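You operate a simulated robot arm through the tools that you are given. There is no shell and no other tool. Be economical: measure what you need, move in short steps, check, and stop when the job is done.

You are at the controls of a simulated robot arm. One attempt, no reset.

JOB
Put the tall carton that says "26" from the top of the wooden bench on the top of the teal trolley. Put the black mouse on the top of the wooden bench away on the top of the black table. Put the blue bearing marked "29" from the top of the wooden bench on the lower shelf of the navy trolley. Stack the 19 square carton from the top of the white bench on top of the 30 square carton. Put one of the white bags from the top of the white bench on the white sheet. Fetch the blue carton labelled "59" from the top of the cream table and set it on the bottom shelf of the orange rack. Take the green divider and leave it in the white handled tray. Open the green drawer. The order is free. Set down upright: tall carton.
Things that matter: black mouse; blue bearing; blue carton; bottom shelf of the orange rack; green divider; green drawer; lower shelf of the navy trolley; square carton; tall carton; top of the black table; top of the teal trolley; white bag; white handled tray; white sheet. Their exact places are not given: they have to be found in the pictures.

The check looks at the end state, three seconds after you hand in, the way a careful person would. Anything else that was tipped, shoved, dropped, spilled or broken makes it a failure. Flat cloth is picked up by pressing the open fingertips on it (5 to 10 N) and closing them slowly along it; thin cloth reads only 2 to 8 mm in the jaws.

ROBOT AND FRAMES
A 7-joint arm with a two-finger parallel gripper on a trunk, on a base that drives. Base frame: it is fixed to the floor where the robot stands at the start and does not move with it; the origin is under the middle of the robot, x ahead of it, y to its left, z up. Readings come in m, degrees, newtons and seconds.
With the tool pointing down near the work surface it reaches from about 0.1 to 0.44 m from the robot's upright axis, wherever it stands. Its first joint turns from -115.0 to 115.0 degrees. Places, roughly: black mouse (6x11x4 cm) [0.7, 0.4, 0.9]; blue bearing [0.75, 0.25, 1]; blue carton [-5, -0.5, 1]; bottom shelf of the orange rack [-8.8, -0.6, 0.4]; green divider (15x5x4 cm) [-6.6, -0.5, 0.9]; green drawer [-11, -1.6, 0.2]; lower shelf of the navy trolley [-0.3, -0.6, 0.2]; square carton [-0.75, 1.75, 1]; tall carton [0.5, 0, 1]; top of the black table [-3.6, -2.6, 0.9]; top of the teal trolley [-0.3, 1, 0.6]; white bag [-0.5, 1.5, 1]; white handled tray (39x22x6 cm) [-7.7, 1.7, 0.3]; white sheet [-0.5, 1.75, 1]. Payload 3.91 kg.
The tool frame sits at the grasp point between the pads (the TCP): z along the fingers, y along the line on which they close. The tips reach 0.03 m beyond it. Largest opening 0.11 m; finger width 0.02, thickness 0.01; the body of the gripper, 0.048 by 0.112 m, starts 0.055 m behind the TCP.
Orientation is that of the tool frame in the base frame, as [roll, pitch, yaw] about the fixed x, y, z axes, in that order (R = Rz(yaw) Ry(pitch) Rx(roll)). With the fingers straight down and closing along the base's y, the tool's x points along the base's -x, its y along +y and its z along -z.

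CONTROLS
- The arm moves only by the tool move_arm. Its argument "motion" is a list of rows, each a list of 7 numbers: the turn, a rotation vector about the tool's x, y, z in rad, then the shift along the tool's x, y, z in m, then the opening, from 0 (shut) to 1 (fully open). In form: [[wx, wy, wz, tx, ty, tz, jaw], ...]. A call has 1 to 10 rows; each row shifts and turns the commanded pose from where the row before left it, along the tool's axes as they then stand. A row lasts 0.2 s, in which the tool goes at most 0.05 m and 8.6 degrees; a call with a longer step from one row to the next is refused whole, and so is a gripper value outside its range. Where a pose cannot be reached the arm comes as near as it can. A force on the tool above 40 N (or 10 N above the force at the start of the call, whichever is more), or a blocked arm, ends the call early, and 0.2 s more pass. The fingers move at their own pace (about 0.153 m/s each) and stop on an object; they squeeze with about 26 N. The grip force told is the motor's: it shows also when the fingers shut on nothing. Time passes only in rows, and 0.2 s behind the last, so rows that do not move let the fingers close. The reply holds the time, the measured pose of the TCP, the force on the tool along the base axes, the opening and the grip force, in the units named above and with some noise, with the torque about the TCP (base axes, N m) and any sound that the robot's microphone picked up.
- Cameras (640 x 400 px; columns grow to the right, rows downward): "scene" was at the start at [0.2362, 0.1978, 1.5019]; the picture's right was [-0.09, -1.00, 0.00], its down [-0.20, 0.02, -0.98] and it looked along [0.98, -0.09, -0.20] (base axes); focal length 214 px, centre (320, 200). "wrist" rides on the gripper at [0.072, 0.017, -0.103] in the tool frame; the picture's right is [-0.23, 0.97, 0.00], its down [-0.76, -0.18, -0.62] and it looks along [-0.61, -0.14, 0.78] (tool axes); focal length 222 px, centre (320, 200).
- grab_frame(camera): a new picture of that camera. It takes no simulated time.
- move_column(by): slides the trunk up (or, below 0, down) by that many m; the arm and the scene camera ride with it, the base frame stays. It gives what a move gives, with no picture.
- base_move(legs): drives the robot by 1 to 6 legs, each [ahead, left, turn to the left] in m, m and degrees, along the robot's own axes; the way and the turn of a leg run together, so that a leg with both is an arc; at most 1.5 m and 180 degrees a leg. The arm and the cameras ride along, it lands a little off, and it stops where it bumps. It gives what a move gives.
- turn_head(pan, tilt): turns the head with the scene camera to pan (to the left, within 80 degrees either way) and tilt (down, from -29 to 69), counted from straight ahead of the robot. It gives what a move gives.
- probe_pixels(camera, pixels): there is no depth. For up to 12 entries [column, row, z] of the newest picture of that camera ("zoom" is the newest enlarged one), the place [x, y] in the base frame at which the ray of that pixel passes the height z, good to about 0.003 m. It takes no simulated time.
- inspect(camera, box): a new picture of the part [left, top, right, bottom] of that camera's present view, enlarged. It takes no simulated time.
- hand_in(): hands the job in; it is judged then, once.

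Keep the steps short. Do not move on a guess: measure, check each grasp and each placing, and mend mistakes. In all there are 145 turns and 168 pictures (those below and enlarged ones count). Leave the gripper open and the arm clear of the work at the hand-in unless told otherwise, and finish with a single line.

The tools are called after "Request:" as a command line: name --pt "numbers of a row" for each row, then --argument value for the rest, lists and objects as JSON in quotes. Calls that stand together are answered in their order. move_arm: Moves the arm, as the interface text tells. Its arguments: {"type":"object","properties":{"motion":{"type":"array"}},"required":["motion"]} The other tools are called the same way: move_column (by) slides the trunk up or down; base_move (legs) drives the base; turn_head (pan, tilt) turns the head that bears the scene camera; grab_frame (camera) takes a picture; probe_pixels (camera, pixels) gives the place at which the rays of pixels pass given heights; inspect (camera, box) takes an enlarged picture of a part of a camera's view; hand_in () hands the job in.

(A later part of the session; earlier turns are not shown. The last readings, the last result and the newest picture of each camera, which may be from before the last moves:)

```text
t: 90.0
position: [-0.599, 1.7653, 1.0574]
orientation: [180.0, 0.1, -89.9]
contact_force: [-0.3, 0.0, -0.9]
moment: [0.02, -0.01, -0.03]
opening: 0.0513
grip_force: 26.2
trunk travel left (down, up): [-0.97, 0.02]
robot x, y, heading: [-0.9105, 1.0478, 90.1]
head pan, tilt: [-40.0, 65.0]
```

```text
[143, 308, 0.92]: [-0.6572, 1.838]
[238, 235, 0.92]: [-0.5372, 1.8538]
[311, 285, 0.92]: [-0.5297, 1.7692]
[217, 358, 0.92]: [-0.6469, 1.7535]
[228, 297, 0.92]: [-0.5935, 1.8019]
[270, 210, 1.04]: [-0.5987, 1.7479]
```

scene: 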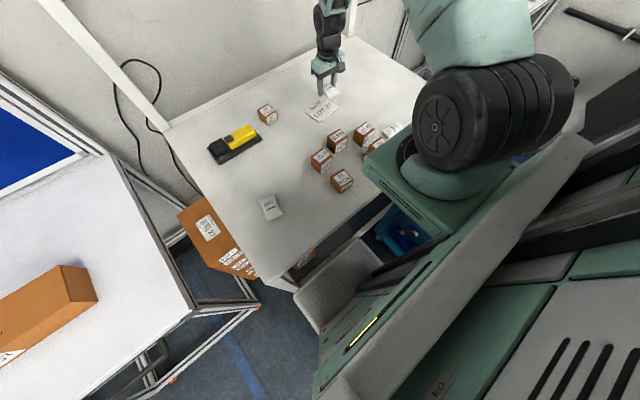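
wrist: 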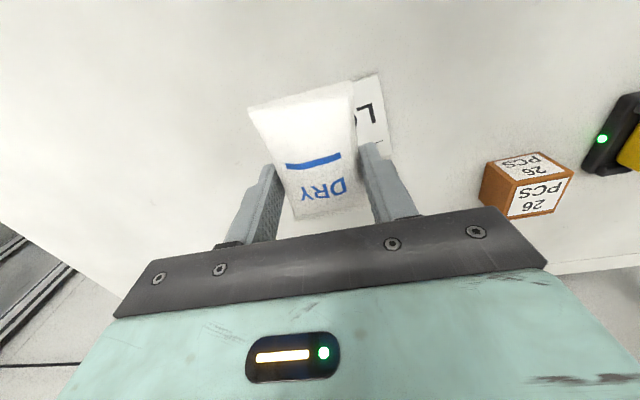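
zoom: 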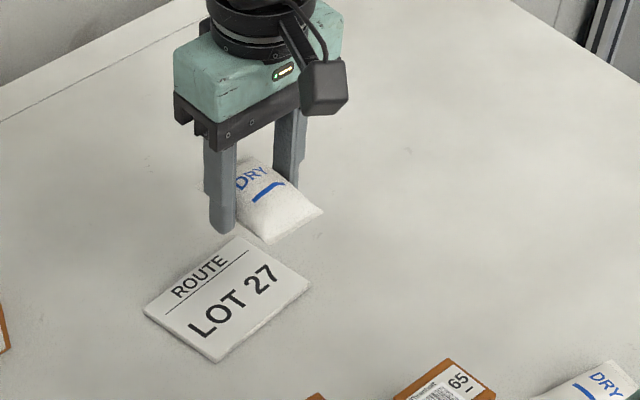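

Sheet centre (−0.595, 1.80). Advance 0.043 in y and lower to near the sheet.

Request:
move_arm --pt "0 0 0 -0.022 0 0 0" --pt "0 0 0 -0.022 0 0 0" --pt "0 0 0 0 0 0.03 0" --pt "0 0 0 0 0 0.03 0" --pt "0 0 0 0 0 0.02 0" --pt "0 0 0 0 0 0.005 0" --pt "0 0 0 0 0 0.003 0" --pt "0 0 0 0 0 0 0"

Request:
grab_frame --camera "wrist"

Request:
inspect --camera "scene" --box '[280, 50, 400, 130]'

```text
t: 91.8
position: [-0.598, 1.8101, 0.9704]
orientation: [-180.0, 0.2, -90.0]
contact_force: [-0.5, -1.0, -0.3]
moment: [0.0, -0.02, 0.0]
opening: 0.0511
grip_force: 25.7
trunk travel left (down, up): [-0.97, 0.02]
robot x, y, heading: [-0.914, 1.0451, 90.2]
head pan, tilt: [-40.0, 65.0]
```

```text
99 pictures are left
```

wrist: 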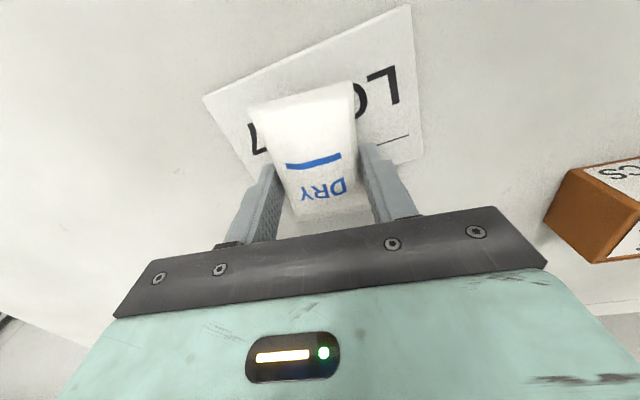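

```text
5.00 times, centred on (340, 90) of scene
```

zoom: 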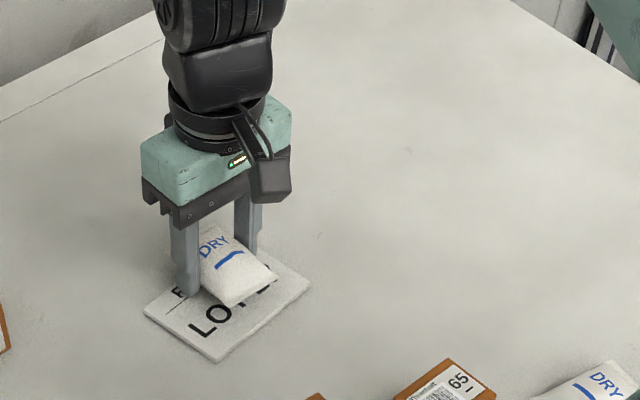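

Bag is right over the sheet. Lower 5 mm, open, and rise.

Request:
move_arm --pt "0 0 0 0 0 0.003 0" --pt "0 0 0 0 0 0.002 0" --pt "0 0 0 0 0 0 0.7" --pt "0 0 0 0 0 0 0.8" --pt "0 0 0 0 0 -0.03 0.8" --pt "0 0 0 0 0 -0.04 0.9" --pt "0 0 0 0 0 -0.04 1" --pt "0 0 0 0.02 0 -0.04 1" --pt "0 0 0 0.04 0.02 -0.02 1" --pt "0 0 0 0.04 0.02 0 1"

Request:
grab_frame --camera "wrist"

Request:
inspect --camera "scene" --box '[280, 50, 400, 130]'

```text
t: 94.0
position: [-0.6395, 1.7096, 1.1355]
orientation: [-180.0, 0.1, -90.0]
contact_force: [0.2, 0.6, 0.0]
moment: [0.01, 0.01, 0.0]
opening: 0.1099
grip_force: 0.1
trunk travel left (down, up): [-0.97, 0.02]
robot x, y, heading: [-0.9136, 1.0405, 90.1]
head pan, tilt: [-40.0, 65.0]
```

```text
97 pictures are left
```

wrist: 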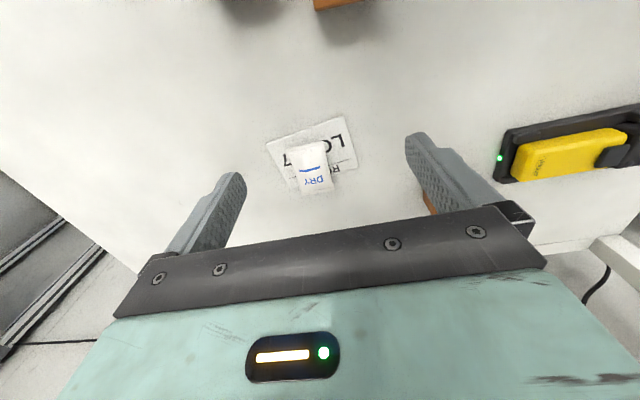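

```text
5.00 times, centred on (340, 90) of scene
```

zoom: 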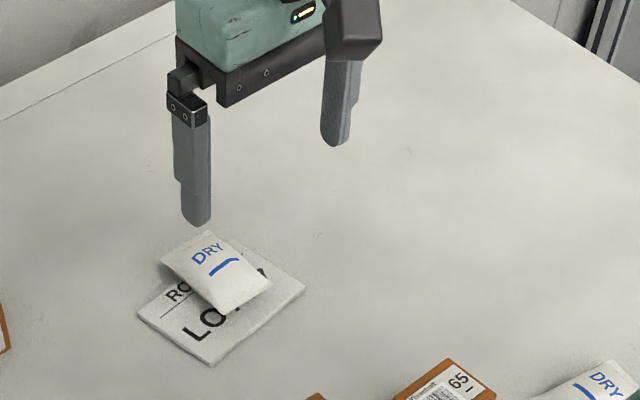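

The bag lies on the sheet but overhangs the far edge a bit. I measure to mend it.

Request:
inspect --camera "wrist" --box '[256, 105, 368, 205]'

Request:
probe_pixels --camera "wrist" --pixels '[[291, 150, 0.935], [325, 142, 0.935], [332, 188, 0.935], [300, 194, 0.935], [266, 143, 0.92], [340, 117, 0.92], [357, 166, 0.92], [287, 182, 0.92]]'

```text
4.00 times, centred on (312, 155) of wrist
```

zoom: 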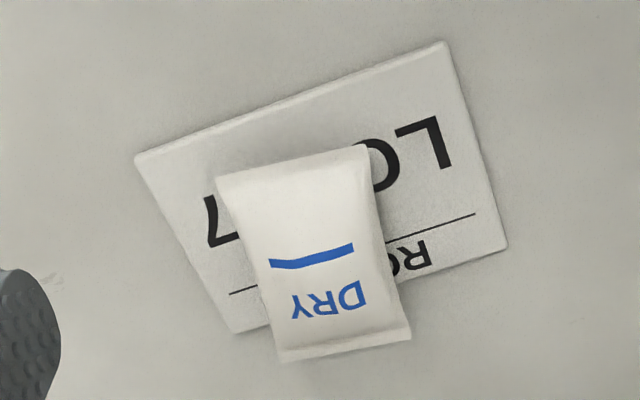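

```text
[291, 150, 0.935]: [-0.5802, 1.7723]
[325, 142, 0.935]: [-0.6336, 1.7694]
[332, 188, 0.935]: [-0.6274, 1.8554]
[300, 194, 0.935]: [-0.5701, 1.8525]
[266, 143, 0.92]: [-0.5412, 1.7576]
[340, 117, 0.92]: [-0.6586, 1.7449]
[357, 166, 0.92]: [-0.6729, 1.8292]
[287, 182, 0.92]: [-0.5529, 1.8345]
```

Overhang ~2 cm. Regrip the bag and shift it 0.022 toward the robot.

Request:
move_arm --pt "0 0 0 -0.045 -0.018 0 1" --pt "0 0 0 -0.045 -0.018 0 1" --pt "0 0 0 -0.015 0 0.04 1" --pt "0 0 0 0 0 0.05 1" --pt "0 0 0 0 0 0.05 1" --pt "0 0 0 0 0 0.027 1" --pt "0 0 0 0 0 0 0" --pt "0 0 0 0 0 0 0" --pt "0 0 0 0 0 0 0" --pt "0 0 0 0 0 -0.015 0"

Request:
move_arm --pt "0 0 0 0.022 0 0 0" --pt "0 0 0 0 0 0.008 0" --pt "0 0 0 0 0 0.004 0" --pt "0 0 0 0 0 0 0.7" --pt "0 0 0 0 0 0 0.8" --pt "0 0 0 0 0 -0.03 0.8" --pt "0 0 0 0 0 -0.04 1" --pt "0 0 0 0 0 -0.05 1" --pt "0 0 0 0.04 0 -0.03 1" --pt "0 0 0 0.05 0 0 1"

Request:
inspect --camera "wrist" --box '[226, 90, 418, 215]'

```text
t: 96.2
position: [-0.6026, 1.8169, 0.9839]
orientation: [-180.0, 0.1, -90.0]
contact_force: [-0.1, 0.4, -1.2]
moment: [0.0, -0.02, -0.01]
opening: 0.0513
grip_force: 25.8
trunk travel left (down, up): [-0.97, 0.02]
robot x, y, heading: [-0.9137, 1.0451, 90.1]
head pan, tilt: [-40.0, 65.0]
```

```text
t: 98.4
position: [-0.604, 1.7033, 1.1216]
orientation: [-180.0, 0.2, -90.0]
contact_force: [-0.4, 0.3, -0.3]
moment: [-0.01, 0.02, 0.01]
opening: 0.1097
grip_force: 0.0
trunk travel left (down, up): [-0.97, 0.02]
robot x, y, heading: [-0.911, 1.0457, 90.1]
head pan, tilt: [-40.0, 65.0]
```

```text
3.20 times, centred on (322, 152) of wrist
```

zoom: 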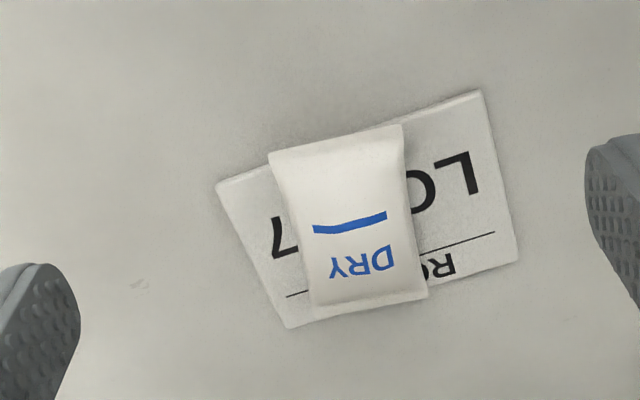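

Bag is well on the sheet. Retract the arm, back off from the bench, turn to face the wooden bench again.

Request:
move_arm --pt "0 0 0 0.035 0.03 -0.015 1" --pt "0 0 0 0.035 0.03 -0.015 1" --pt "0 0 0 0.035 0.03 -0.015 1" --pt "0 0 0 0.035 0.03 -0.015 1" --pt "0 0 0 0.03 0.03 -0.015 1"

Request:
base_move --legs '[[-0.7, 0, 0], [0, 0, -90]]'

Request:
turn_head --pan 60 --tilt 50

Request:
grab_frame --camera "scene"

```text
t: 99.6
position: [-0.7506, 1.5444, 1.1964]
orientation: [179.9, 0.0, -90.1]
contact_force: [-0.1, 0.1, -0.4]
moment: [0.0, 0.03, 0.01]
opening: 0.1097
grip_force: 0.1
out of reach, approached as far as the arm can: row 5
trunk travel left (down, up): [-0.97, 0.02]
robot x, y, heading: [-0.915, 1.0425, 89.9]
head pan, tilt: [-40.0, 65.0]
```

```text
t: 107.2
position: [-0.4143, 0.1796, 1.195]
orientation: [180.0, 0.0, 179.4]
contact_force: [0.3, -0.3, -0.4]
moment: [0.01, 0.02, -0.01]
opening: 0.1099
grip_force: 0.0
trunk travel left (down, up): [-0.97, 0.02]
robot x, y, heading: [-0.9106, 0.3455, -0.4]
head pan, tilt: [-40.0, 65.0]
```

```text
t: 109.0
position: [-0.4146, 0.1787, 1.1958]
orientation: [180.0, 0.1, 179.5]
contact_force: [-0.6, 0.4, -0.3]
moment: [0.01, -0.03, 0.01]
opening: 0.1099
grip_force: 0.1
trunk travel left (down, up): [-0.97, 0.02]
robot x, y, heading: [-0.9177, 0.3439, -0.3]
head pan, tilt: [60.0, 50.0]
```

```text
93 pictures are left
```

scene: 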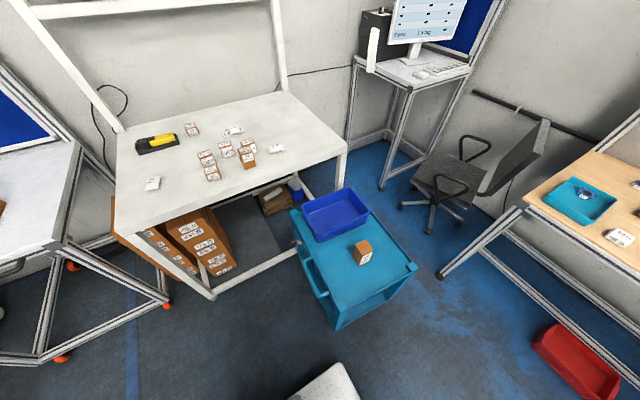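

I check that the trolley was not moved: probe its top corners, and enlarge.

Request:
inspect --camera "scene" --box '[270, 170, 440, 340]'

Request:
probe_pixels --camera "scene" --pixels '[[337, 308, 0.64], [411, 265, 0.64], [293, 212, 0.64], [358, 190, 0.64], [362, 262, 0.637]]'

```text
2.35 times, centred on (355, 255) of scene
```

zoom: 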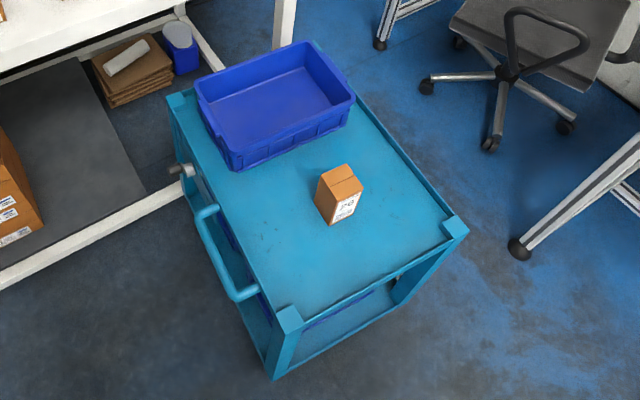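

```text
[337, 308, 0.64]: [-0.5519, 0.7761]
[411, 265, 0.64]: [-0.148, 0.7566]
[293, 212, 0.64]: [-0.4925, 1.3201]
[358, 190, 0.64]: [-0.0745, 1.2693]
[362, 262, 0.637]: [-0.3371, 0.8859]
```

Trolley unmoved, carton upright. Drive to the wooden bench and look.

Request:
base_move --legs '[[1.0, 0, 0.3]]'

Request:
turn_head --pan 5 --tilt 65

Request:
grab_frame --camera "scene"

Request:
grab_frame --camera "wrist"

```text
t: 114.2
position: [0.5878, 0.1883, 1.1954]
orientation: [180.0, 0.0, -179.5]
contact_force: [0.1, -0.2, -0.6]
moment: [0.01, 0.02, -0.01]
opening: 0.1101
grip_force: 0.0
trunk travel left (down, up): [-0.97, 0.02]
robot x, y, heading: [0.0855, 0.3458, 0.6]
head pan, tilt: [60.0, 50.0]
```

```text
t: 115.4
position: [0.5882, 0.1886, 1.1956]
orientation: [180.0, 0.0, -179.5]
contact_force: [0.7, -0.4, 0.0]
moment: [0.01, -0.01, -0.02]
opening: 0.1101
grip_force: 0.0
trunk travel left (down, up): [-0.97, 0.02]
robot x, y, heading: [0.0849, 0.3447, 0.2]
head pan, tilt: [5.0, 65.0]
```

```text
91 pictures are left
```

scene: 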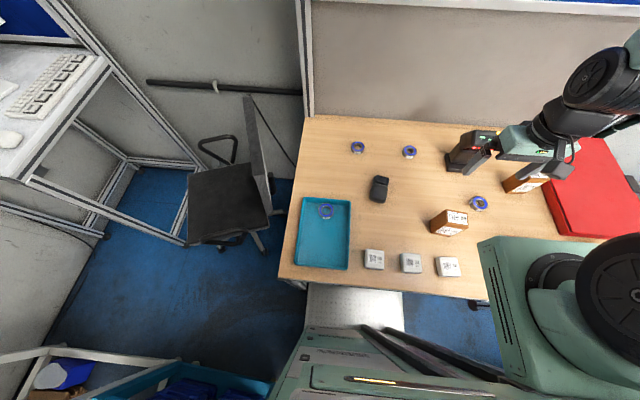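

```text
90 pictures are left
```

wrist: 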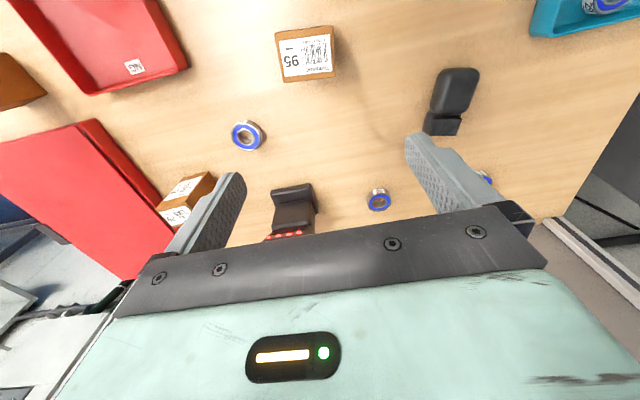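

Move above the bearing at ≈(0.56, 0.56).

Request:
move_arm --pt "0 0 0 0.004 0.046 0 1" --pt "0 0 0 0.004 0.046 0 1" --pt "0 0 0 0.004 0.046 0 1" --pt "0 0 0 0.004 0.046 0 1" --pt "0 0 0 0.004 0.046 0.015 1" --pt "0 0 0 0.004 0.046 0.015 1" --pt "0 0 0 0.004 0.046 0.015 1" --pt "0 0 0 0.004 0.046 0.015 1"

Request:
grab_frame --camera "wrist"

Request:
inspect --camera "scene" --box '[270, 120, 430, 290]'

```text
t: 117.2
position: [0.5589, 0.5567, 1.1362]
orientation: [180.0, 0.0, -179.6]
contact_force: [0.1, -0.5, -0.2]
moment: [0.02, 0.0, -0.01]
opening: 0.1099
grip_force: 0.0
out of reach, approached as far as the arm can: row 1
trunk travel left (down, up): [-0.97, 0.02]
robot x, y, heading: [0.0858, 0.3472, 0.6]
head pan, tilt: [5.0, 65.0]
```

```text
89 pictures are left
```

wrist: 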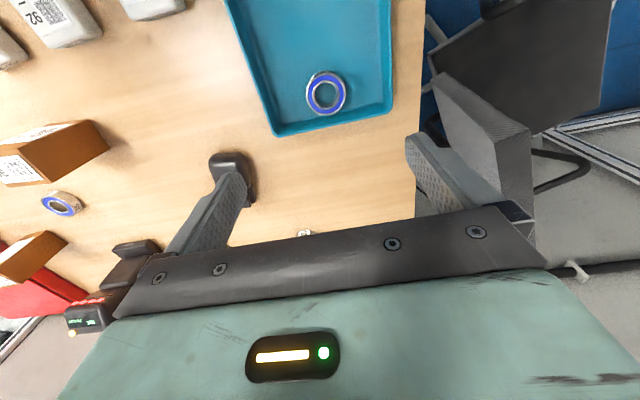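

```text
2.35 times, centred on (350, 205) of scene
```

zoom: 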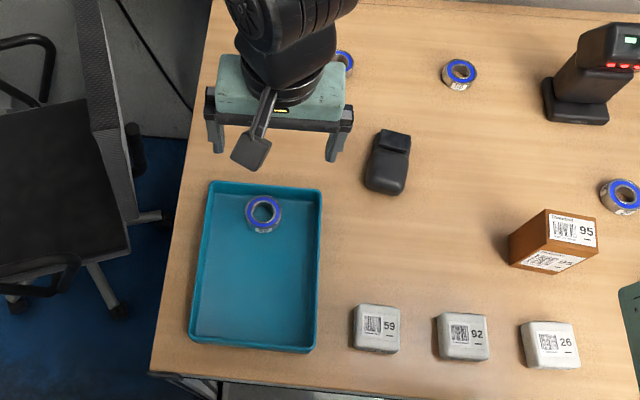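

Probe bearing (wrist 327,93) and tray inner walls at plausible heights.

Request:
inspect --camera "wrist" --box '[240, 40, 432, 160]'

Request:
probe_pixels --camera "wrist" --pixels '[[306, 93, 0.925], [347, 92, 0.925], [326, 72, 0.925], [327, 114, 0.925], [275, 135, 0.95], [392, 107, 0.95], [275, 135, 0.93], [392, 107, 0.93]]'

Request:
probe_pixels --camera "scene" --pixels '[[326, 209, 0.925], [302, 196, 0.95], [350, 198, 0.95], [348, 268, 0.95], [294, 266, 0.95]]'

```text
3.33 times, centred on (336, 100) of wrist
```

zoom: 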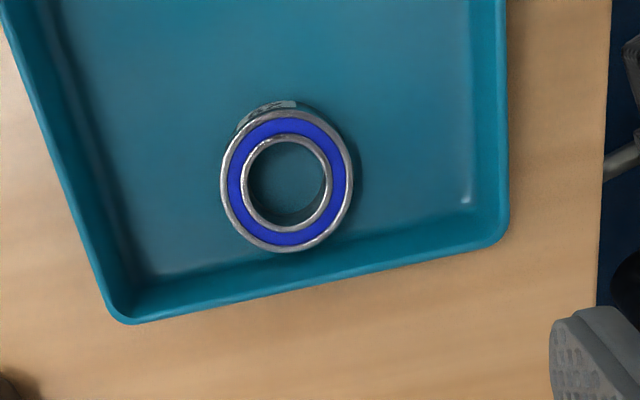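

```text
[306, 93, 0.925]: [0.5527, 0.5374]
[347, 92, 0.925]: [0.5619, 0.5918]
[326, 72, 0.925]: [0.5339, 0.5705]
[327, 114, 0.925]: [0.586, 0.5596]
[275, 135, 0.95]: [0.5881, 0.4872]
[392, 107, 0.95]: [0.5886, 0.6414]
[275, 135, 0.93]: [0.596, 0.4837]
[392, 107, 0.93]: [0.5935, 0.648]
```

```text
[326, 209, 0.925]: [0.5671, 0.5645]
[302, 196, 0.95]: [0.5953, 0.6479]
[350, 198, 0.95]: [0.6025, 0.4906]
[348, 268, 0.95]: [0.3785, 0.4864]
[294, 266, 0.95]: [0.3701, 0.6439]
```

Bearing centre (0.56, 0.564), ⌀0.053. Part-close to 0.08 opening, go down into the tray to z 0.942, close.

Request:
move_arm --pt "0 0 0 -0.001 0.007 0.02 0.73" --pt "0 0 0 0 0 0.045 0.73" --pt "0 0 0 0 0 0.045 0.73" --pt "0 0 0 0 0 0.045 0.73" --pt "0 0 0 0 0 0.03 0.73" --pt "0 0 0 0 0 0.009 0.73" --pt "0 0 0 0 0 0 0" --pt "0 0 0 0 0 0 0" --pt "0 0 0 0 0 0 0"

Request:
grab_frame --camera "wrist"

```text
t: 118.8
position: [0.562, 0.5627, 0.9465]
orientation: [179.9, 0.1, -179.5]
contact_force: [-2.4, -6.8, 35.4]
moment: [-1.3, 0.28, 0.09]
opening: 0.0507
grip_force: 25.8
trunk travel left (down, up): [-0.97, 0.02]
robot x, y, heading: [0.0858, 0.3461, 0.6]
head pan, tilt: [5.0, 65.0]
stopped in row 7: the force on the tool passed its limit at 58 N (the readings are from after the stop); the commanded pose is now the measured one
```

```text
86 pictures are left
```

wrist: 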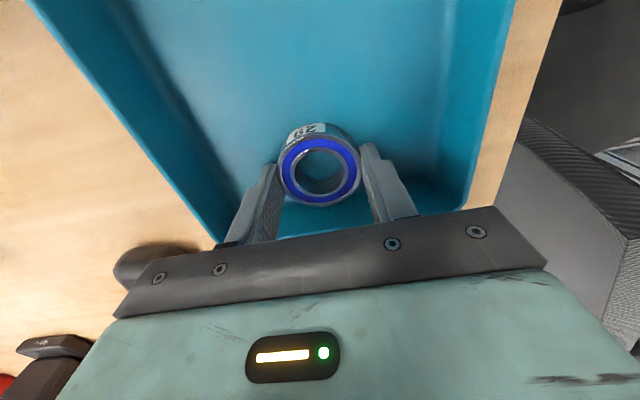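

Gripped at 0.0507. Lift out and check.

Request:
move_arm --pt "0 0 0 0 0 -0.02 0" --pt "0 0 0 0 0 -0.04 0" --pt "0 0 0 0 0 -0.04 0" --pt "0 0 0 0 0 -0.04 0" --pt "0 0 0 0 -0.03 -0.03 0" --pt "0 0 0 0.02 -0.04 -0.01 0" --pt "0 0 0 0.02 -0.04 0 0" --pt "0 0 0 0.02 -0.04 0 0"

Request:
grab_frame --camera "wrist"

Request:
base_move --legs '[[-0.45, 0, 0], [0, -0.1, -90]]'

Request:
turn_head --pan 0 --tilt 55

Request:
grab_frame --camera "scene"

```text
t: 120.6
position: [0.5059, 0.4173, 1.1212]
orientation: [180.0, 0.0, -179.6]
contact_force: [0.5, 0.4, -2.2]
moment: [-0.03, -0.02, -0.05]
opening: 0.0509
grip_force: 26.0
out of reach, approached as far as the arm can: row 8
trunk travel left (down, up): [-0.97, 0.02]
robot x, y, heading: [0.0883, 0.3431, 0.6]
head pan, tilt: [5.0, 65.0]
```

```text
85 pictures are left
```

wrist: 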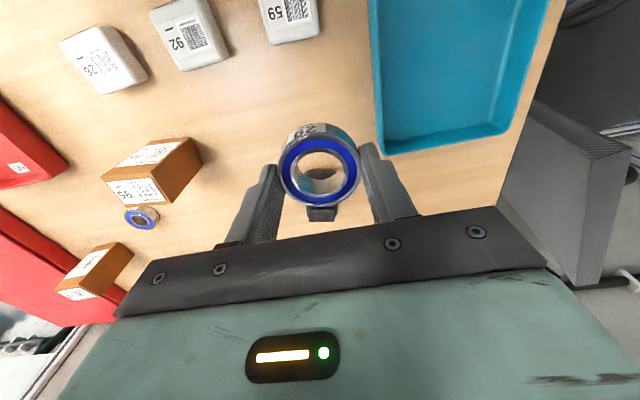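

```text
t: 127.1
position: [-0.3454, -0.1444, 1.1211]
orientation: [-180.0, 0.0, 91.2]
contact_force: [0.1, 1.0, -1.2]
moment: [0.02, -0.01, 0.01]
opening: 0.0506
grip_force: 26.3
trunk travel left (down, up): [-0.97, 0.02]
robot x, y, heading: [-0.4226, 0.2765, -88.9]
head pan, tilt: [5.0, 65.0]
```

```text
t: 127.8
position: [-0.3462, -0.1449, 1.1205]
orientation: [180.0, 0.1, 91.2]
contact_force: [0.2, -0.1, -1.4]
moment: [0.0, -0.01, -0.02]
opening: 0.0505
grip_force: 26.1
trunk travel left (down, up): [-0.97, 0.02]
robot x, y, heading: [-0.4232, 0.2782, -88.7]
head pan, tilt: [0.0, 55.0]
```

```text
84 pictures are left
```

scene: 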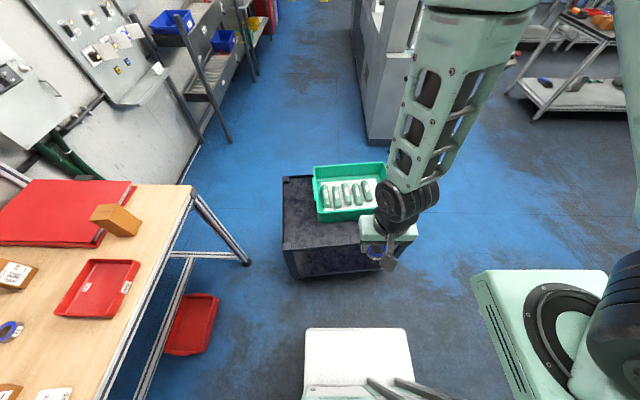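

The navy trolley is ahead. Enlarge to see its lower shelf and measure.

Request:
inspect --camera "scene" --box '[260, 150, 450, 300]'

Request:
probe_pixels --camera "scene" --pixels '[[283, 245, 0.6], [385, 245, 0.6], [283, 178, 0.6], [296, 278, 0.1], [320, 200, 0.6], [320, 200, 0]]'

```text
2.67 times, centred on (355, 225) of scene
```

zoom: 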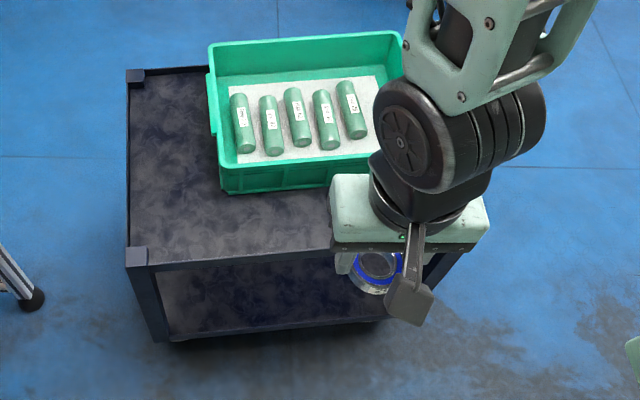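

```text
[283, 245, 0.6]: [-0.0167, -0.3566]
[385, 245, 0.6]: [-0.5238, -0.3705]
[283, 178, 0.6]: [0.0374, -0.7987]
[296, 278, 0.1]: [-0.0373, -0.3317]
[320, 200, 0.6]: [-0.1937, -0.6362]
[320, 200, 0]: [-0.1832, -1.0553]
```

The navy trolley's front (y≈−0.35) is open, top ≈0.62. I'll tilt the tool forward ~50° so the fingers can enter under the top, then lower the trunk and look.

Request:
move_arm --pt "0 -0.145 0 0 0 0 0" --pt "0 -0.145 0 0 0 0 0" --pt "0 -0.145 0 0 0 0 0" --pt "0 -0.145 0 0 0 0 0" --pt "0 -0.145 0 0 0 0 0" --pt "0 -0.145 0 0 0 0 0" --pt "0 0 0 0 0 0 0"

Request:
grab_frame --camera "scene"

```text
t: 129.4
position: [-0.3055, -0.173, 1.1054]
orientation: [-179.9, 50.0, 91.2]
contact_force: [0.2, 0.0, -1.4]
moment: [0.05, -0.02, -0.02]
opening: 0.0504
grip_force: 26.5
out of reach, approached as far as the arm can: row 1, 2, 3, 4
trunk travel left (down, up): [-0.97, 0.02]
robot x, y, heading: [-0.4214, 0.275, -88.6]
head pan, tilt: [0.0, 55.0]
```

```text
82 pictures are left
```

scene: 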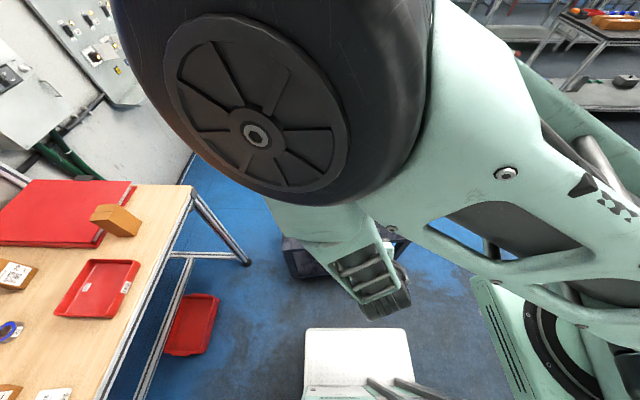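

Extend 0.16 forward along the tilted tool, then lower the trunk 0.6 and look under the trolley top.

Request:
move_arm --pt "0 0 0 -0.0257 0 0.0306 0" --pt "0 0 0 -0.0257 0 0.0306 0" --pt "0 0 0 -0.0257 0 0.0306 0" --pt "0 0 0 -0.0257 0 0.0306 0" --pt "0 0 0 0 0 0 0"

Request:
base_move --legs '[[-0.12, 0, 0]]'

Request:
move_column --by -0.6

Request:
turn_head --pan -10 --tilt 35

Request:
grab_frame --camera "scene"

Request:
grab_frame --camera "wrist"

```text
t: 130.6
position: [-0.3019, -0.333, 1.1049]
orientation: [-180.0, 50.0, 91.2]
contact_force: [-0.2, -0.2, -0.9]
moment: [0.03, -0.02, 0.01]
opening: 0.0506
grip_force: 25.9
trunk travel left (down, up): [-0.97, 0.02]
robot x, y, heading: [-0.4227, 0.2722, -88.8]
head pan, tilt: [0.0, 55.0]
```

```text
t: 131.8
position: [-0.3054, -0.2132, 1.1047]
orientation: [-179.8, 49.8, 91.2]
contact_force: [-0.2, -1.0, -1.0]
moment: [0.03, -0.03, -0.01]
opening: 0.0504
grip_force: 26.0
trunk travel left (down, up): [-0.97, 0.02]
robot x, y, heading: [-0.4268, 0.397, -88.6]
head pan, tilt: [0.0, 55.0]
```

```text
refused: -0.6 is not a number from -0.4 to 0.4
```

```text
t: 132.7
position: [-0.3041, -0.2121, 1.1056]
orientation: [-179.9, 49.8, 91.2]
contact_force: [1.1, 0.5, -1.5]
moment: [0.0, 0.0, 0.01]
opening: 0.0505
grip_force: 26.2
trunk travel left (down, up): [-0.97, 0.02]
robot x, y, heading: [-0.424, 0.395, -88.6]
head pan, tilt: [-10.0, 35.0]
```

```text
81 pictures are left
```

scene: 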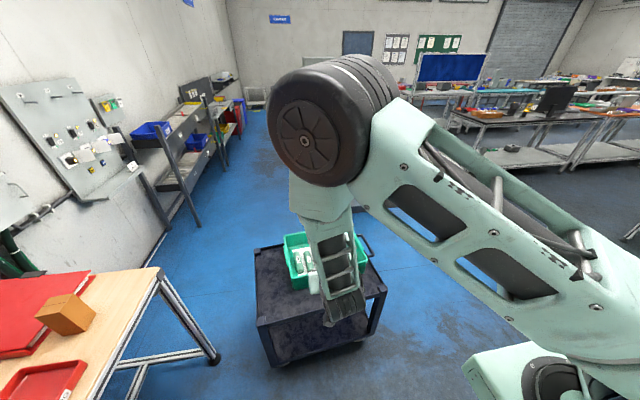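

```text
80 pictures are left
```

wrist: 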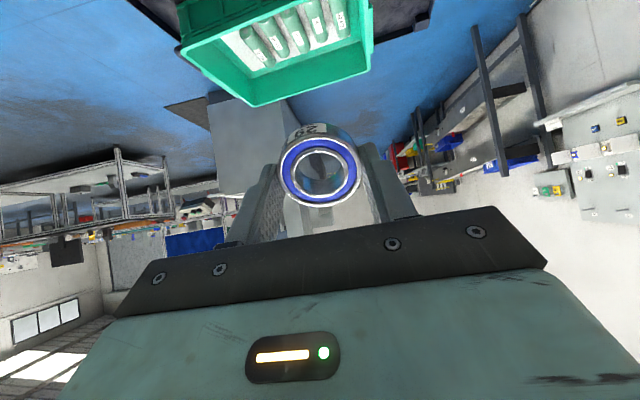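

Lower the trunk in two steps (total 0.74), TCP stays outside the trolley front, then look.

Request:
move_column --by -0.4

Request:
move_column --by -0.34

Request:
grab_frame --camera "scene"

Request:
grab_frame --camera "wrist"

```text
t: 136.5
position: [-0.3061, -0.2119, 0.7044]
orientation: [-179.9, 50.0, 91.2]
contact_force: [0.1, -1.5, -1.3]
moment: [-0.01, 0.01, -0.02]
opening: 0.0504
grip_force: 26.2
trunk travel left (down, up): [-0.57, 0.42]
robot x, y, heading: [-0.4289, 0.3942, -88.6]
head pan, tilt: [-10.0, 35.0]
```

```text
t: 139.8
position: [-0.3054, -0.2128, 0.3656]
orientation: [-180.0, 49.9, 91.2]
contact_force: [0.5, 0.0, -1.7]
moment: [0.01, 0.01, 0.01]
opening: 0.0506
grip_force: 25.9
trunk travel left (down, up): [-0.23, 0.76]
robot x, y, heading: [-0.4246, 0.397, -88.7]
head pan, tilt: [-10.0, 35.0]
```

```text
79 pictures are left
```

scene: 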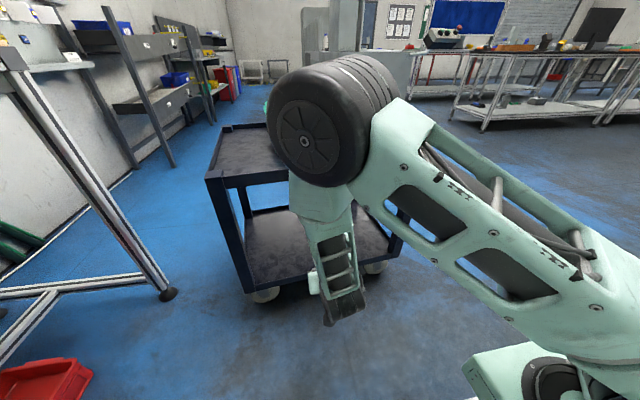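

```text
78 pictures are left
```

wrist: 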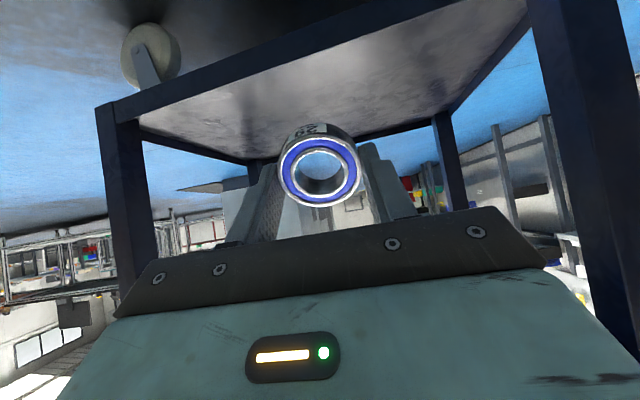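

The shelf is visible. Find its height: probe the shelf front-left corner (≈(250,290)) for the z at which y≈−0.35.

Request:
probe_pixels --camera "scene" --pixels '[[249, 291, 0.1], [249, 291, 0.15], [249, 291, 0.2], [249, 291, 0.25], [206, 177, 0.6], [206, 177, 0.65], [290, 250, 0.2], [262, 302, 0.0]]'

Request:
inspect --camera "scene" --box '[190, 110, 430, 310]'

```text
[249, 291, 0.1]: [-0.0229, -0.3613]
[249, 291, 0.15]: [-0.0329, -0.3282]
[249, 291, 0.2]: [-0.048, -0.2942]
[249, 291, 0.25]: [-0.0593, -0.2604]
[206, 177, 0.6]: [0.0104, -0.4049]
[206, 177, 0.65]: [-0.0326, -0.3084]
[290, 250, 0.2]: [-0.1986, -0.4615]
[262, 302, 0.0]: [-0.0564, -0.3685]
```

```text
2.00 times, centred on (310, 210) of scene
```

zoom: 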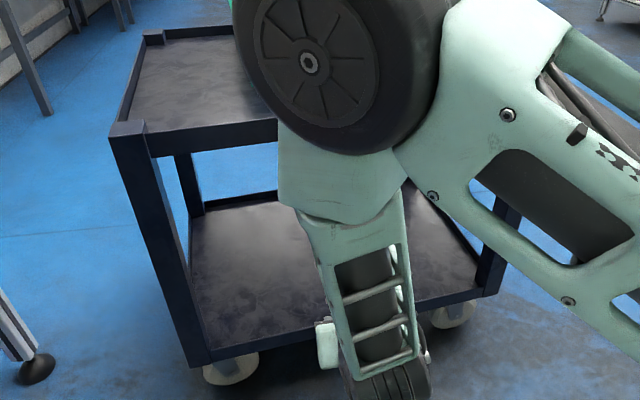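

Shelf ≈0.17, posts' top ≈0.63. Drive forward 0.21 to bring the fingers 6–7 cm inside, then check.

Request:
base_move --legs '[[0.21, 0, 0]]'

Request:
grab_frame --camera "scene"

Request:
grab_frame --camera "wrist"

```text
t: 141.5
position: [-0.2991, -0.423, 0.3651]
orientation: [-179.9, 50.0, 91.2]
contact_force: [0.2, -0.3, -2.1]
moment: [0.06, -0.02, -0.02]
opening: 0.0506
grip_force: 26.1
trunk travel left (down, up): [-0.23, 0.76]
robot x, y, heading: [-0.4195, 0.1872, -88.7]
head pan, tilt: [-10.0, 35.0]
```

```text
76 pictures are left
```

scene: 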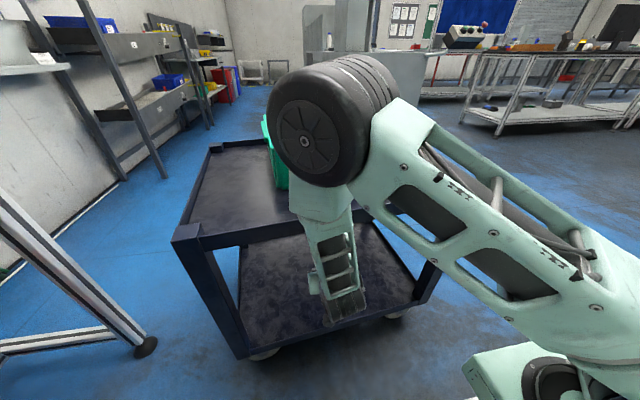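

```text
75 pictures are left
```

wrist: 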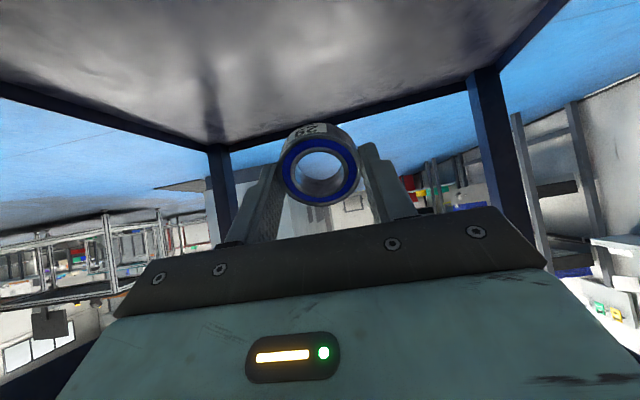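

Lower with the arm 0.11 (not the trunk, the elbow must stay above the trolley top), then check.

Request:
move_arm --pt "0 0 0 0.023 0 0.0193 0" --pt "0 0 0 0.023 0 0.0193 0" --pt "0 0 0 0.023 0 0.0193 0" --pt "0 0 0 0.0153 0 0.0129 0" --pt "0 0 0 0 0 0 0"

Request:
grab_frame --camera "scene"

Request:
grab_frame --camera "wrist"

```text
t: 142.7
position: [-0.2982, -0.4207, 0.2553]
orientation: [180.0, 49.9, 91.2]
contact_force: [-0.1, -0.8, -1.9]
moment: [0.02, 0.01, -0.02]
opening: 0.0506
grip_force: 26.1
trunk travel left (down, up): [-0.23, 0.76]
robot x, y, heading: [-0.4175, 0.1881, -88.4]
head pan, tilt: [-10.0, 35.0]
```

```text
74 pictures are left
```

scene: 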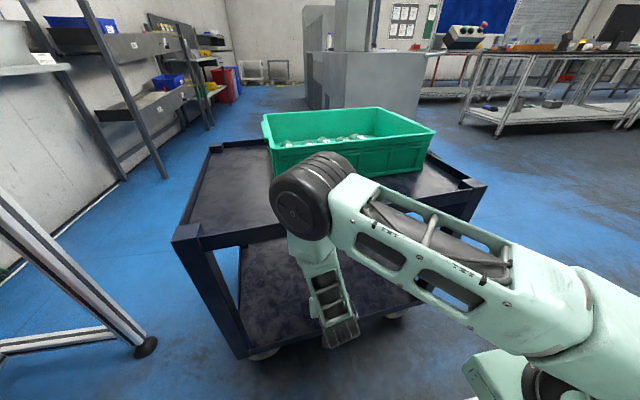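

```text
73 pictures are left
```

wrist: 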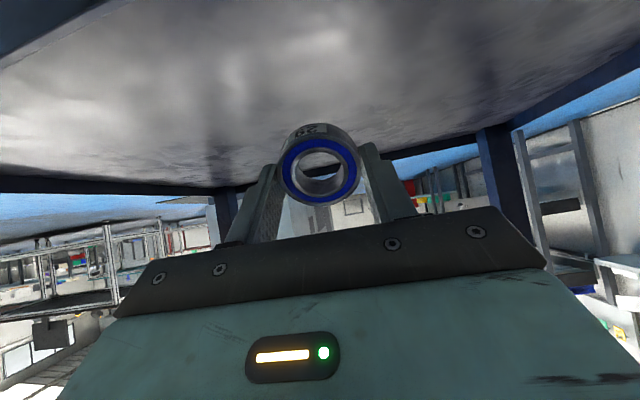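

Lower further in 5–8 mm steps, watching force.

Request:
move_arm --pt "0 0 0 0.0061 0 0.0051 0" --pt "0 0 0 0.0061 0 0.0051 0" --pt "0 0 0 0.0046 0 0.0039 0" --pt "0 0 0 0.0038 0 0.0032 0" --pt "0 0 0 0.0038 0 0.0032 0" --pt "0 0 0 0 0 0 0"

Request:
inspect --camera "scene" --box '[220, 110, 460, 350]'

```text
t: 144.1
position: [-0.2985, -0.4215, 0.2241]
orientation: [-179.9, 50.1, 91.2]
contact_force: [0.1, -0.4, -1.7]
moment: [0.0, 0.0, -0.02]
opening: 0.0509
grip_force: 26.4
trunk travel left (down, up): [-0.23, 0.76]
robot x, y, heading: [-0.4186, 0.1848, -88.5]
head pan, tilt: [-10.0, 35.0]
```

```text
1.67 times, centred on (340, 230) of scene
```

zoom: 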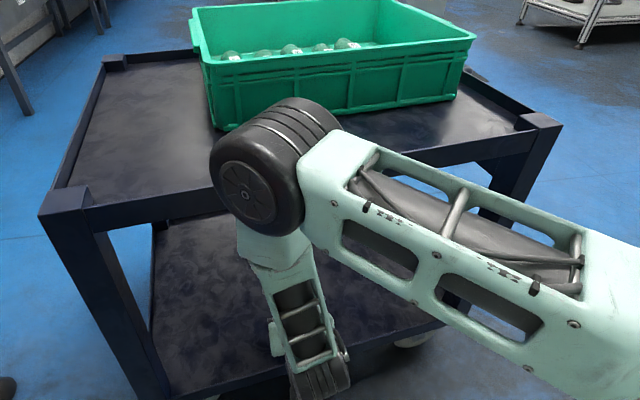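

Request:
move_arm --pt "0 0 0 0.0031 0 0.0026 0" --pt "0 0 0 0.0031 0 0.0026 0" --pt "0 0 0 0.0031 0 0.0026 0" --pt "0 0 0 0.0023 0 0.0019 0" --pt "0 0 0 0.0023 0 0.0019 0" --pt "0 0 0 0 0 0 0"

Request:
grab_frame --camera "wrist"

```text
t: 145.5
position: [-0.2873, -0.4235, 0.2202]
orientation: [178.7, 51.1, 90.9]
contact_force: [2.2, -0.2, -1.7]
moment: [-0.04, 0.06, -0.09]
opening: 0.0506
grip_force: 25.7
trunk travel left (down, up): [-0.23, 0.76]
robot x, y, heading: [-0.4191, 0.1872, -88.7]
head pan, tilt: [-10.0, 35.0]
```

```text
71 pictures are left
```

wrist: 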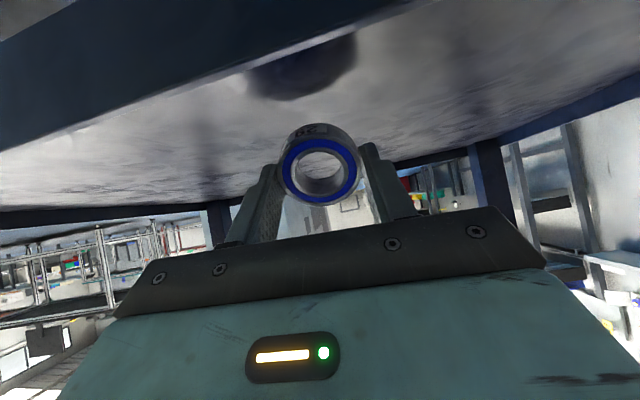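

The tool shifted sideways without tool force: something on the arm is near the trolley. I check the shelf height with the wrist picture (rear edge of shelf at ≈(215,203), y≈−0.8).

Request:
probe_pixels --camera "wrist" --pixels '[[220, 202, 0.13], [220, 202, 0.17], [220, 202, 0.19], [505, 136, 0.13], [505, 136, 0.17], [300, 70, 0.13], [300, 70, 0.16], [150, 128, 0.15]]'

Request:
turn_head --pan -5 --tilt 60

Request:
grab_frame --camera "scene"

```text
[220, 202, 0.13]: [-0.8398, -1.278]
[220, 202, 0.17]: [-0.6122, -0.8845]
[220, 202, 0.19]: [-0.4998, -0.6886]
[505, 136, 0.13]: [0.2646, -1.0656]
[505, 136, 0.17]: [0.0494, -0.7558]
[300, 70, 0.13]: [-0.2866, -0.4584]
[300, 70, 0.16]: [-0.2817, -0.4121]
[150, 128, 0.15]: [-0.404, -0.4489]
```

```text
t: 146.4
position: [-0.2869, -0.4256, 0.2207]
orientation: [178.5, 51.2, 90.9]
contact_force: [0.3, 0.7, -1.4]
moment: [0.0, 0.04, -0.03]
opening: 0.0505
grip_force: 26.1
trunk travel left (down, up): [-0.23, 0.76]
robot x, y, heading: [-0.4218, 0.1874, -88.3]
head pan, tilt: [-5.0, 60.0]
```

```text
70 pictures are left
```

scene: 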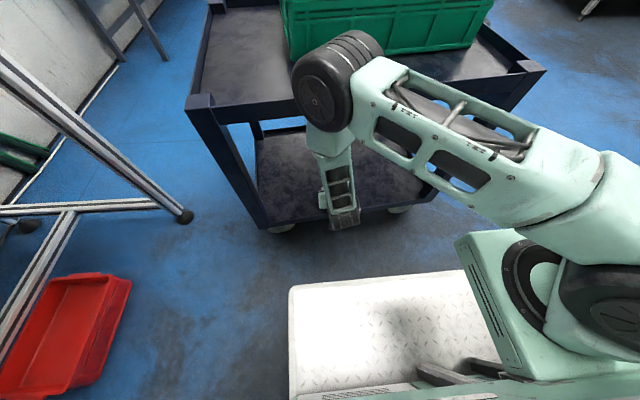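

Shelf ≈0.17: the bearing rim is within a centimetre of it. The elbow is at the trolley's front edge, so I release here and raise the arm slightly.

Request:
move_arm --pt "0 0 0 0 0 0 0.35" --pt "0 0 0 0 0 0 0.6" --pt "0 0 0 0 0 0 0.8" --pt "0 0 0 0 0 0 0.8" --pt "0 0 0 -0.015 0 -0.0129 0.8" --pt "0 0 0 -0.023 0 -0.0193 0.8" --pt "0 0 0 -0.023 0 -0.0193 0.8"

Request:
grab_frame --camera "wrist"

Request:
grab_frame --camera "scene"

```text
t: 148.0
position: [-0.3018, -0.4215, 0.2839]
orientation: [-179.8, 49.8, 91.2]
contact_force: [-1.0, 3.4, -0.4]
moment: [-0.26, -0.03, 0.1]
opening: 0.0883
grip_force: 0.1
trunk travel left (down, up): [-0.23, 0.76]
robot x, y, heading: [-0.4234, 0.1862, -88.9]
head pan, tilt: [-5.0, 60.0]
```

```text
69 pictures are left
```

wrist: 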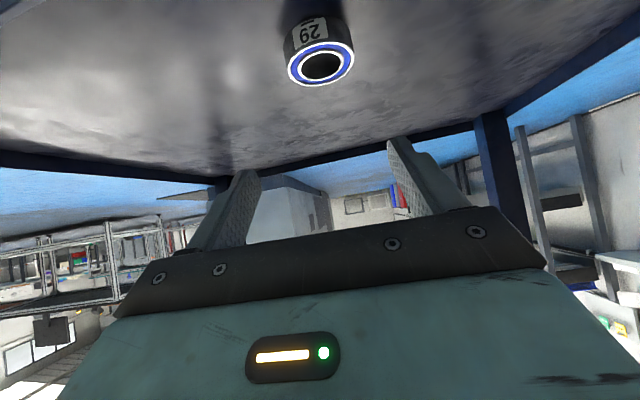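

```text
68 pictures are left
```

scene: 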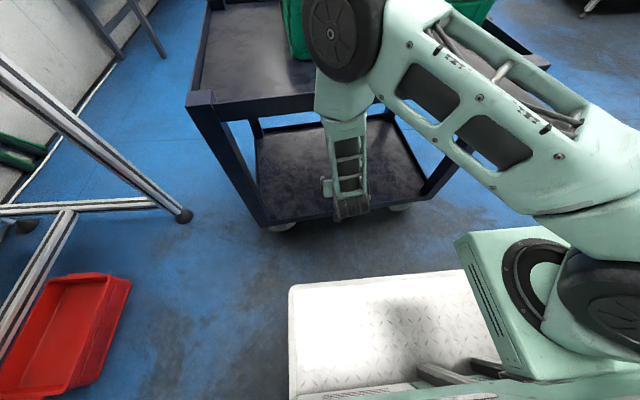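

Bearing lies flat on the navy trolley's lower shelf. Back out, raise the trunk, untilt the tool.

Request:
base_move --legs '[[-0.2, 0, 0]]'

Request:
move_column --by 0.4

Request:
move_column --by 0.35

Request:
move_arm --pt "0 0.145 0 0 0 0 1" --pt "0 0.145 0 0 0 0 1" --pt "0 0.145 0 0 0 0 1" --pt "0 0.145 0 0 0 0 1" --pt "0 0.145 0 0 0 0 1" --pt "0 0.145 0 0 0 0 1" --pt "0 0 0 0 0 0 1"

Request:
grab_frame --camera "scene"

```text
t: 148.6
position: [-0.3015, -0.4194, 0.2852]
orientation: [-179.8, 49.8, 91.4]
contact_force: [0.2, 0.3, -0.2]
moment: [0.01, -0.01, -0.03]
opening: 0.088
grip_force: 0.1
trunk travel left (down, up): [-0.23, 0.76]
robot x, y, heading: [-0.4203, 0.1871, -88.6]
head pan, tilt: [-5.0, 60.0]
stopped in leg 1: the robot was blocked; the commanded pose is now the measured one
```

```text
t: 150.8
position: [-0.302, -0.4105, 0.5102]
orientation: [-179.0, 47.8, 92.1]
contact_force: [0.7, 3.8, -22.5]
moment: [-1.36, -0.3, -0.1]
opening: 0.0881
grip_force: 0.1
trunk travel left (down, up): [-0.466, 0.524]
robot x, y, heading: [-0.4199, 0.1847, -88.9]
head pan, tilt: [-5.0, 60.0]
stopped: the force on the tool passed its limit at 95 N (the readings are from after the stop); the commanded pose is now the measured one
```

```text
t: 151.2
position: [-0.3044, -0.411, 0.5113]
orientation: [-179.0, 47.7, 92.3]
contact_force: [2.1, -8.2, -15.7]
moment: [0.16, -0.01, 0.02]
opening: 0.0881
grip_force: 0.1
trunk travel left (down, up): [-0.467, 0.523]
robot x, y, heading: [-0.4235, 0.1898, -88.5]
head pan, tilt: [-5.0, 60.0]
stopped: the force on the tool passed its limit at 48 N (the readings are from after the stop); the commanded pose is now the measured one
```

```text
t: 151.5
position: [-0.3054, -0.4028, 0.5076]
orientation: [-178.6, 43.4, 92.6]
contact_force: [-1.3, 2.1, -3.8]
moment: [-0.45, -0.13, 0.1]
opening: 0.11
grip_force: 0.0
trunk travel left (down, up): [-0.467, 0.523]
robot x, y, heading: [-0.4217, 0.1842, -88.3]
head pan, tilt: [-5.0, 60.0]
stopped in row 1: the force on the tool passed its limit at 54 N (the readings are from after the stop); the commanded pose is now the measured one
```

```text
67 pictures are left
```

scene: 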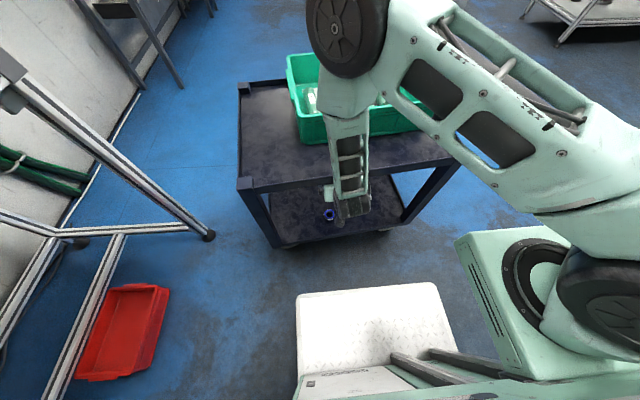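

The base was blocked and the trunk raise pressed the gripper up under the trolley top. I lower the trunk a little to get free and look.

Request:
move_column --by -0.1

Request:
grab_frame --camera "wrist"

Request:
turn_head --pan 80 --tilt 60

Request:
grab_frame --camera "scene"

```text
t: 152.9
position: [-0.3053, -0.4038, 0.4082]
orientation: [-178.8, 43.4, 92.6]
contact_force: [-0.6, -0.4, -0.3]
moment: [-0.01, 0.03, 0.01]
opening: 0.1101
grip_force: 0.1
trunk travel left (down, up): [-0.367, 0.623]
robot x, y, heading: [-0.4207, 0.1901, -88.7]
head pan, tilt: [-5.0, 60.0]
```

```text
66 pictures are left
```

wrist: 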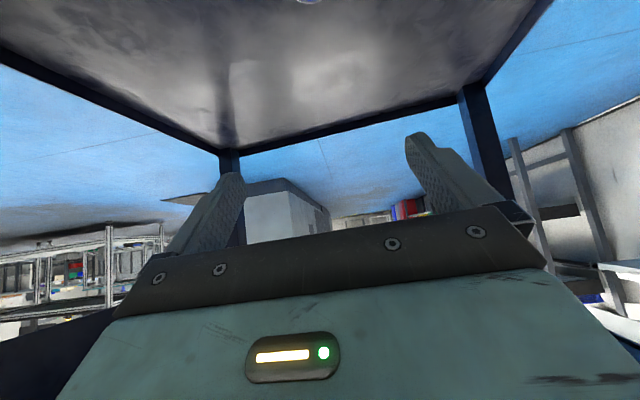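

```text
t: 154.4
position: [-0.3036, -0.4039, 0.4075]
orientation: [-178.7, 43.5, 92.7]
contact_force: [0.3, 0.2, 0.9]
moment: [0.03, 0.05, 0.01]
opening: 0.1102
grip_force: 0.0
trunk travel left (down, up): [-0.367, 0.623]
robot x, y, heading: [-0.4189, 0.1874, -88.6]
head pan, tilt: [80.0, 60.0]
```

```text
65 pictures are left
```

scene: 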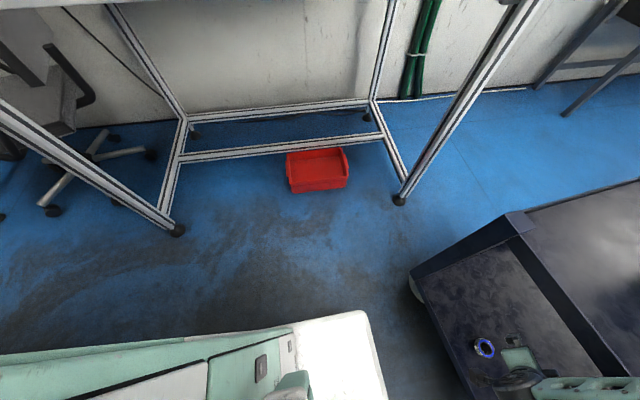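

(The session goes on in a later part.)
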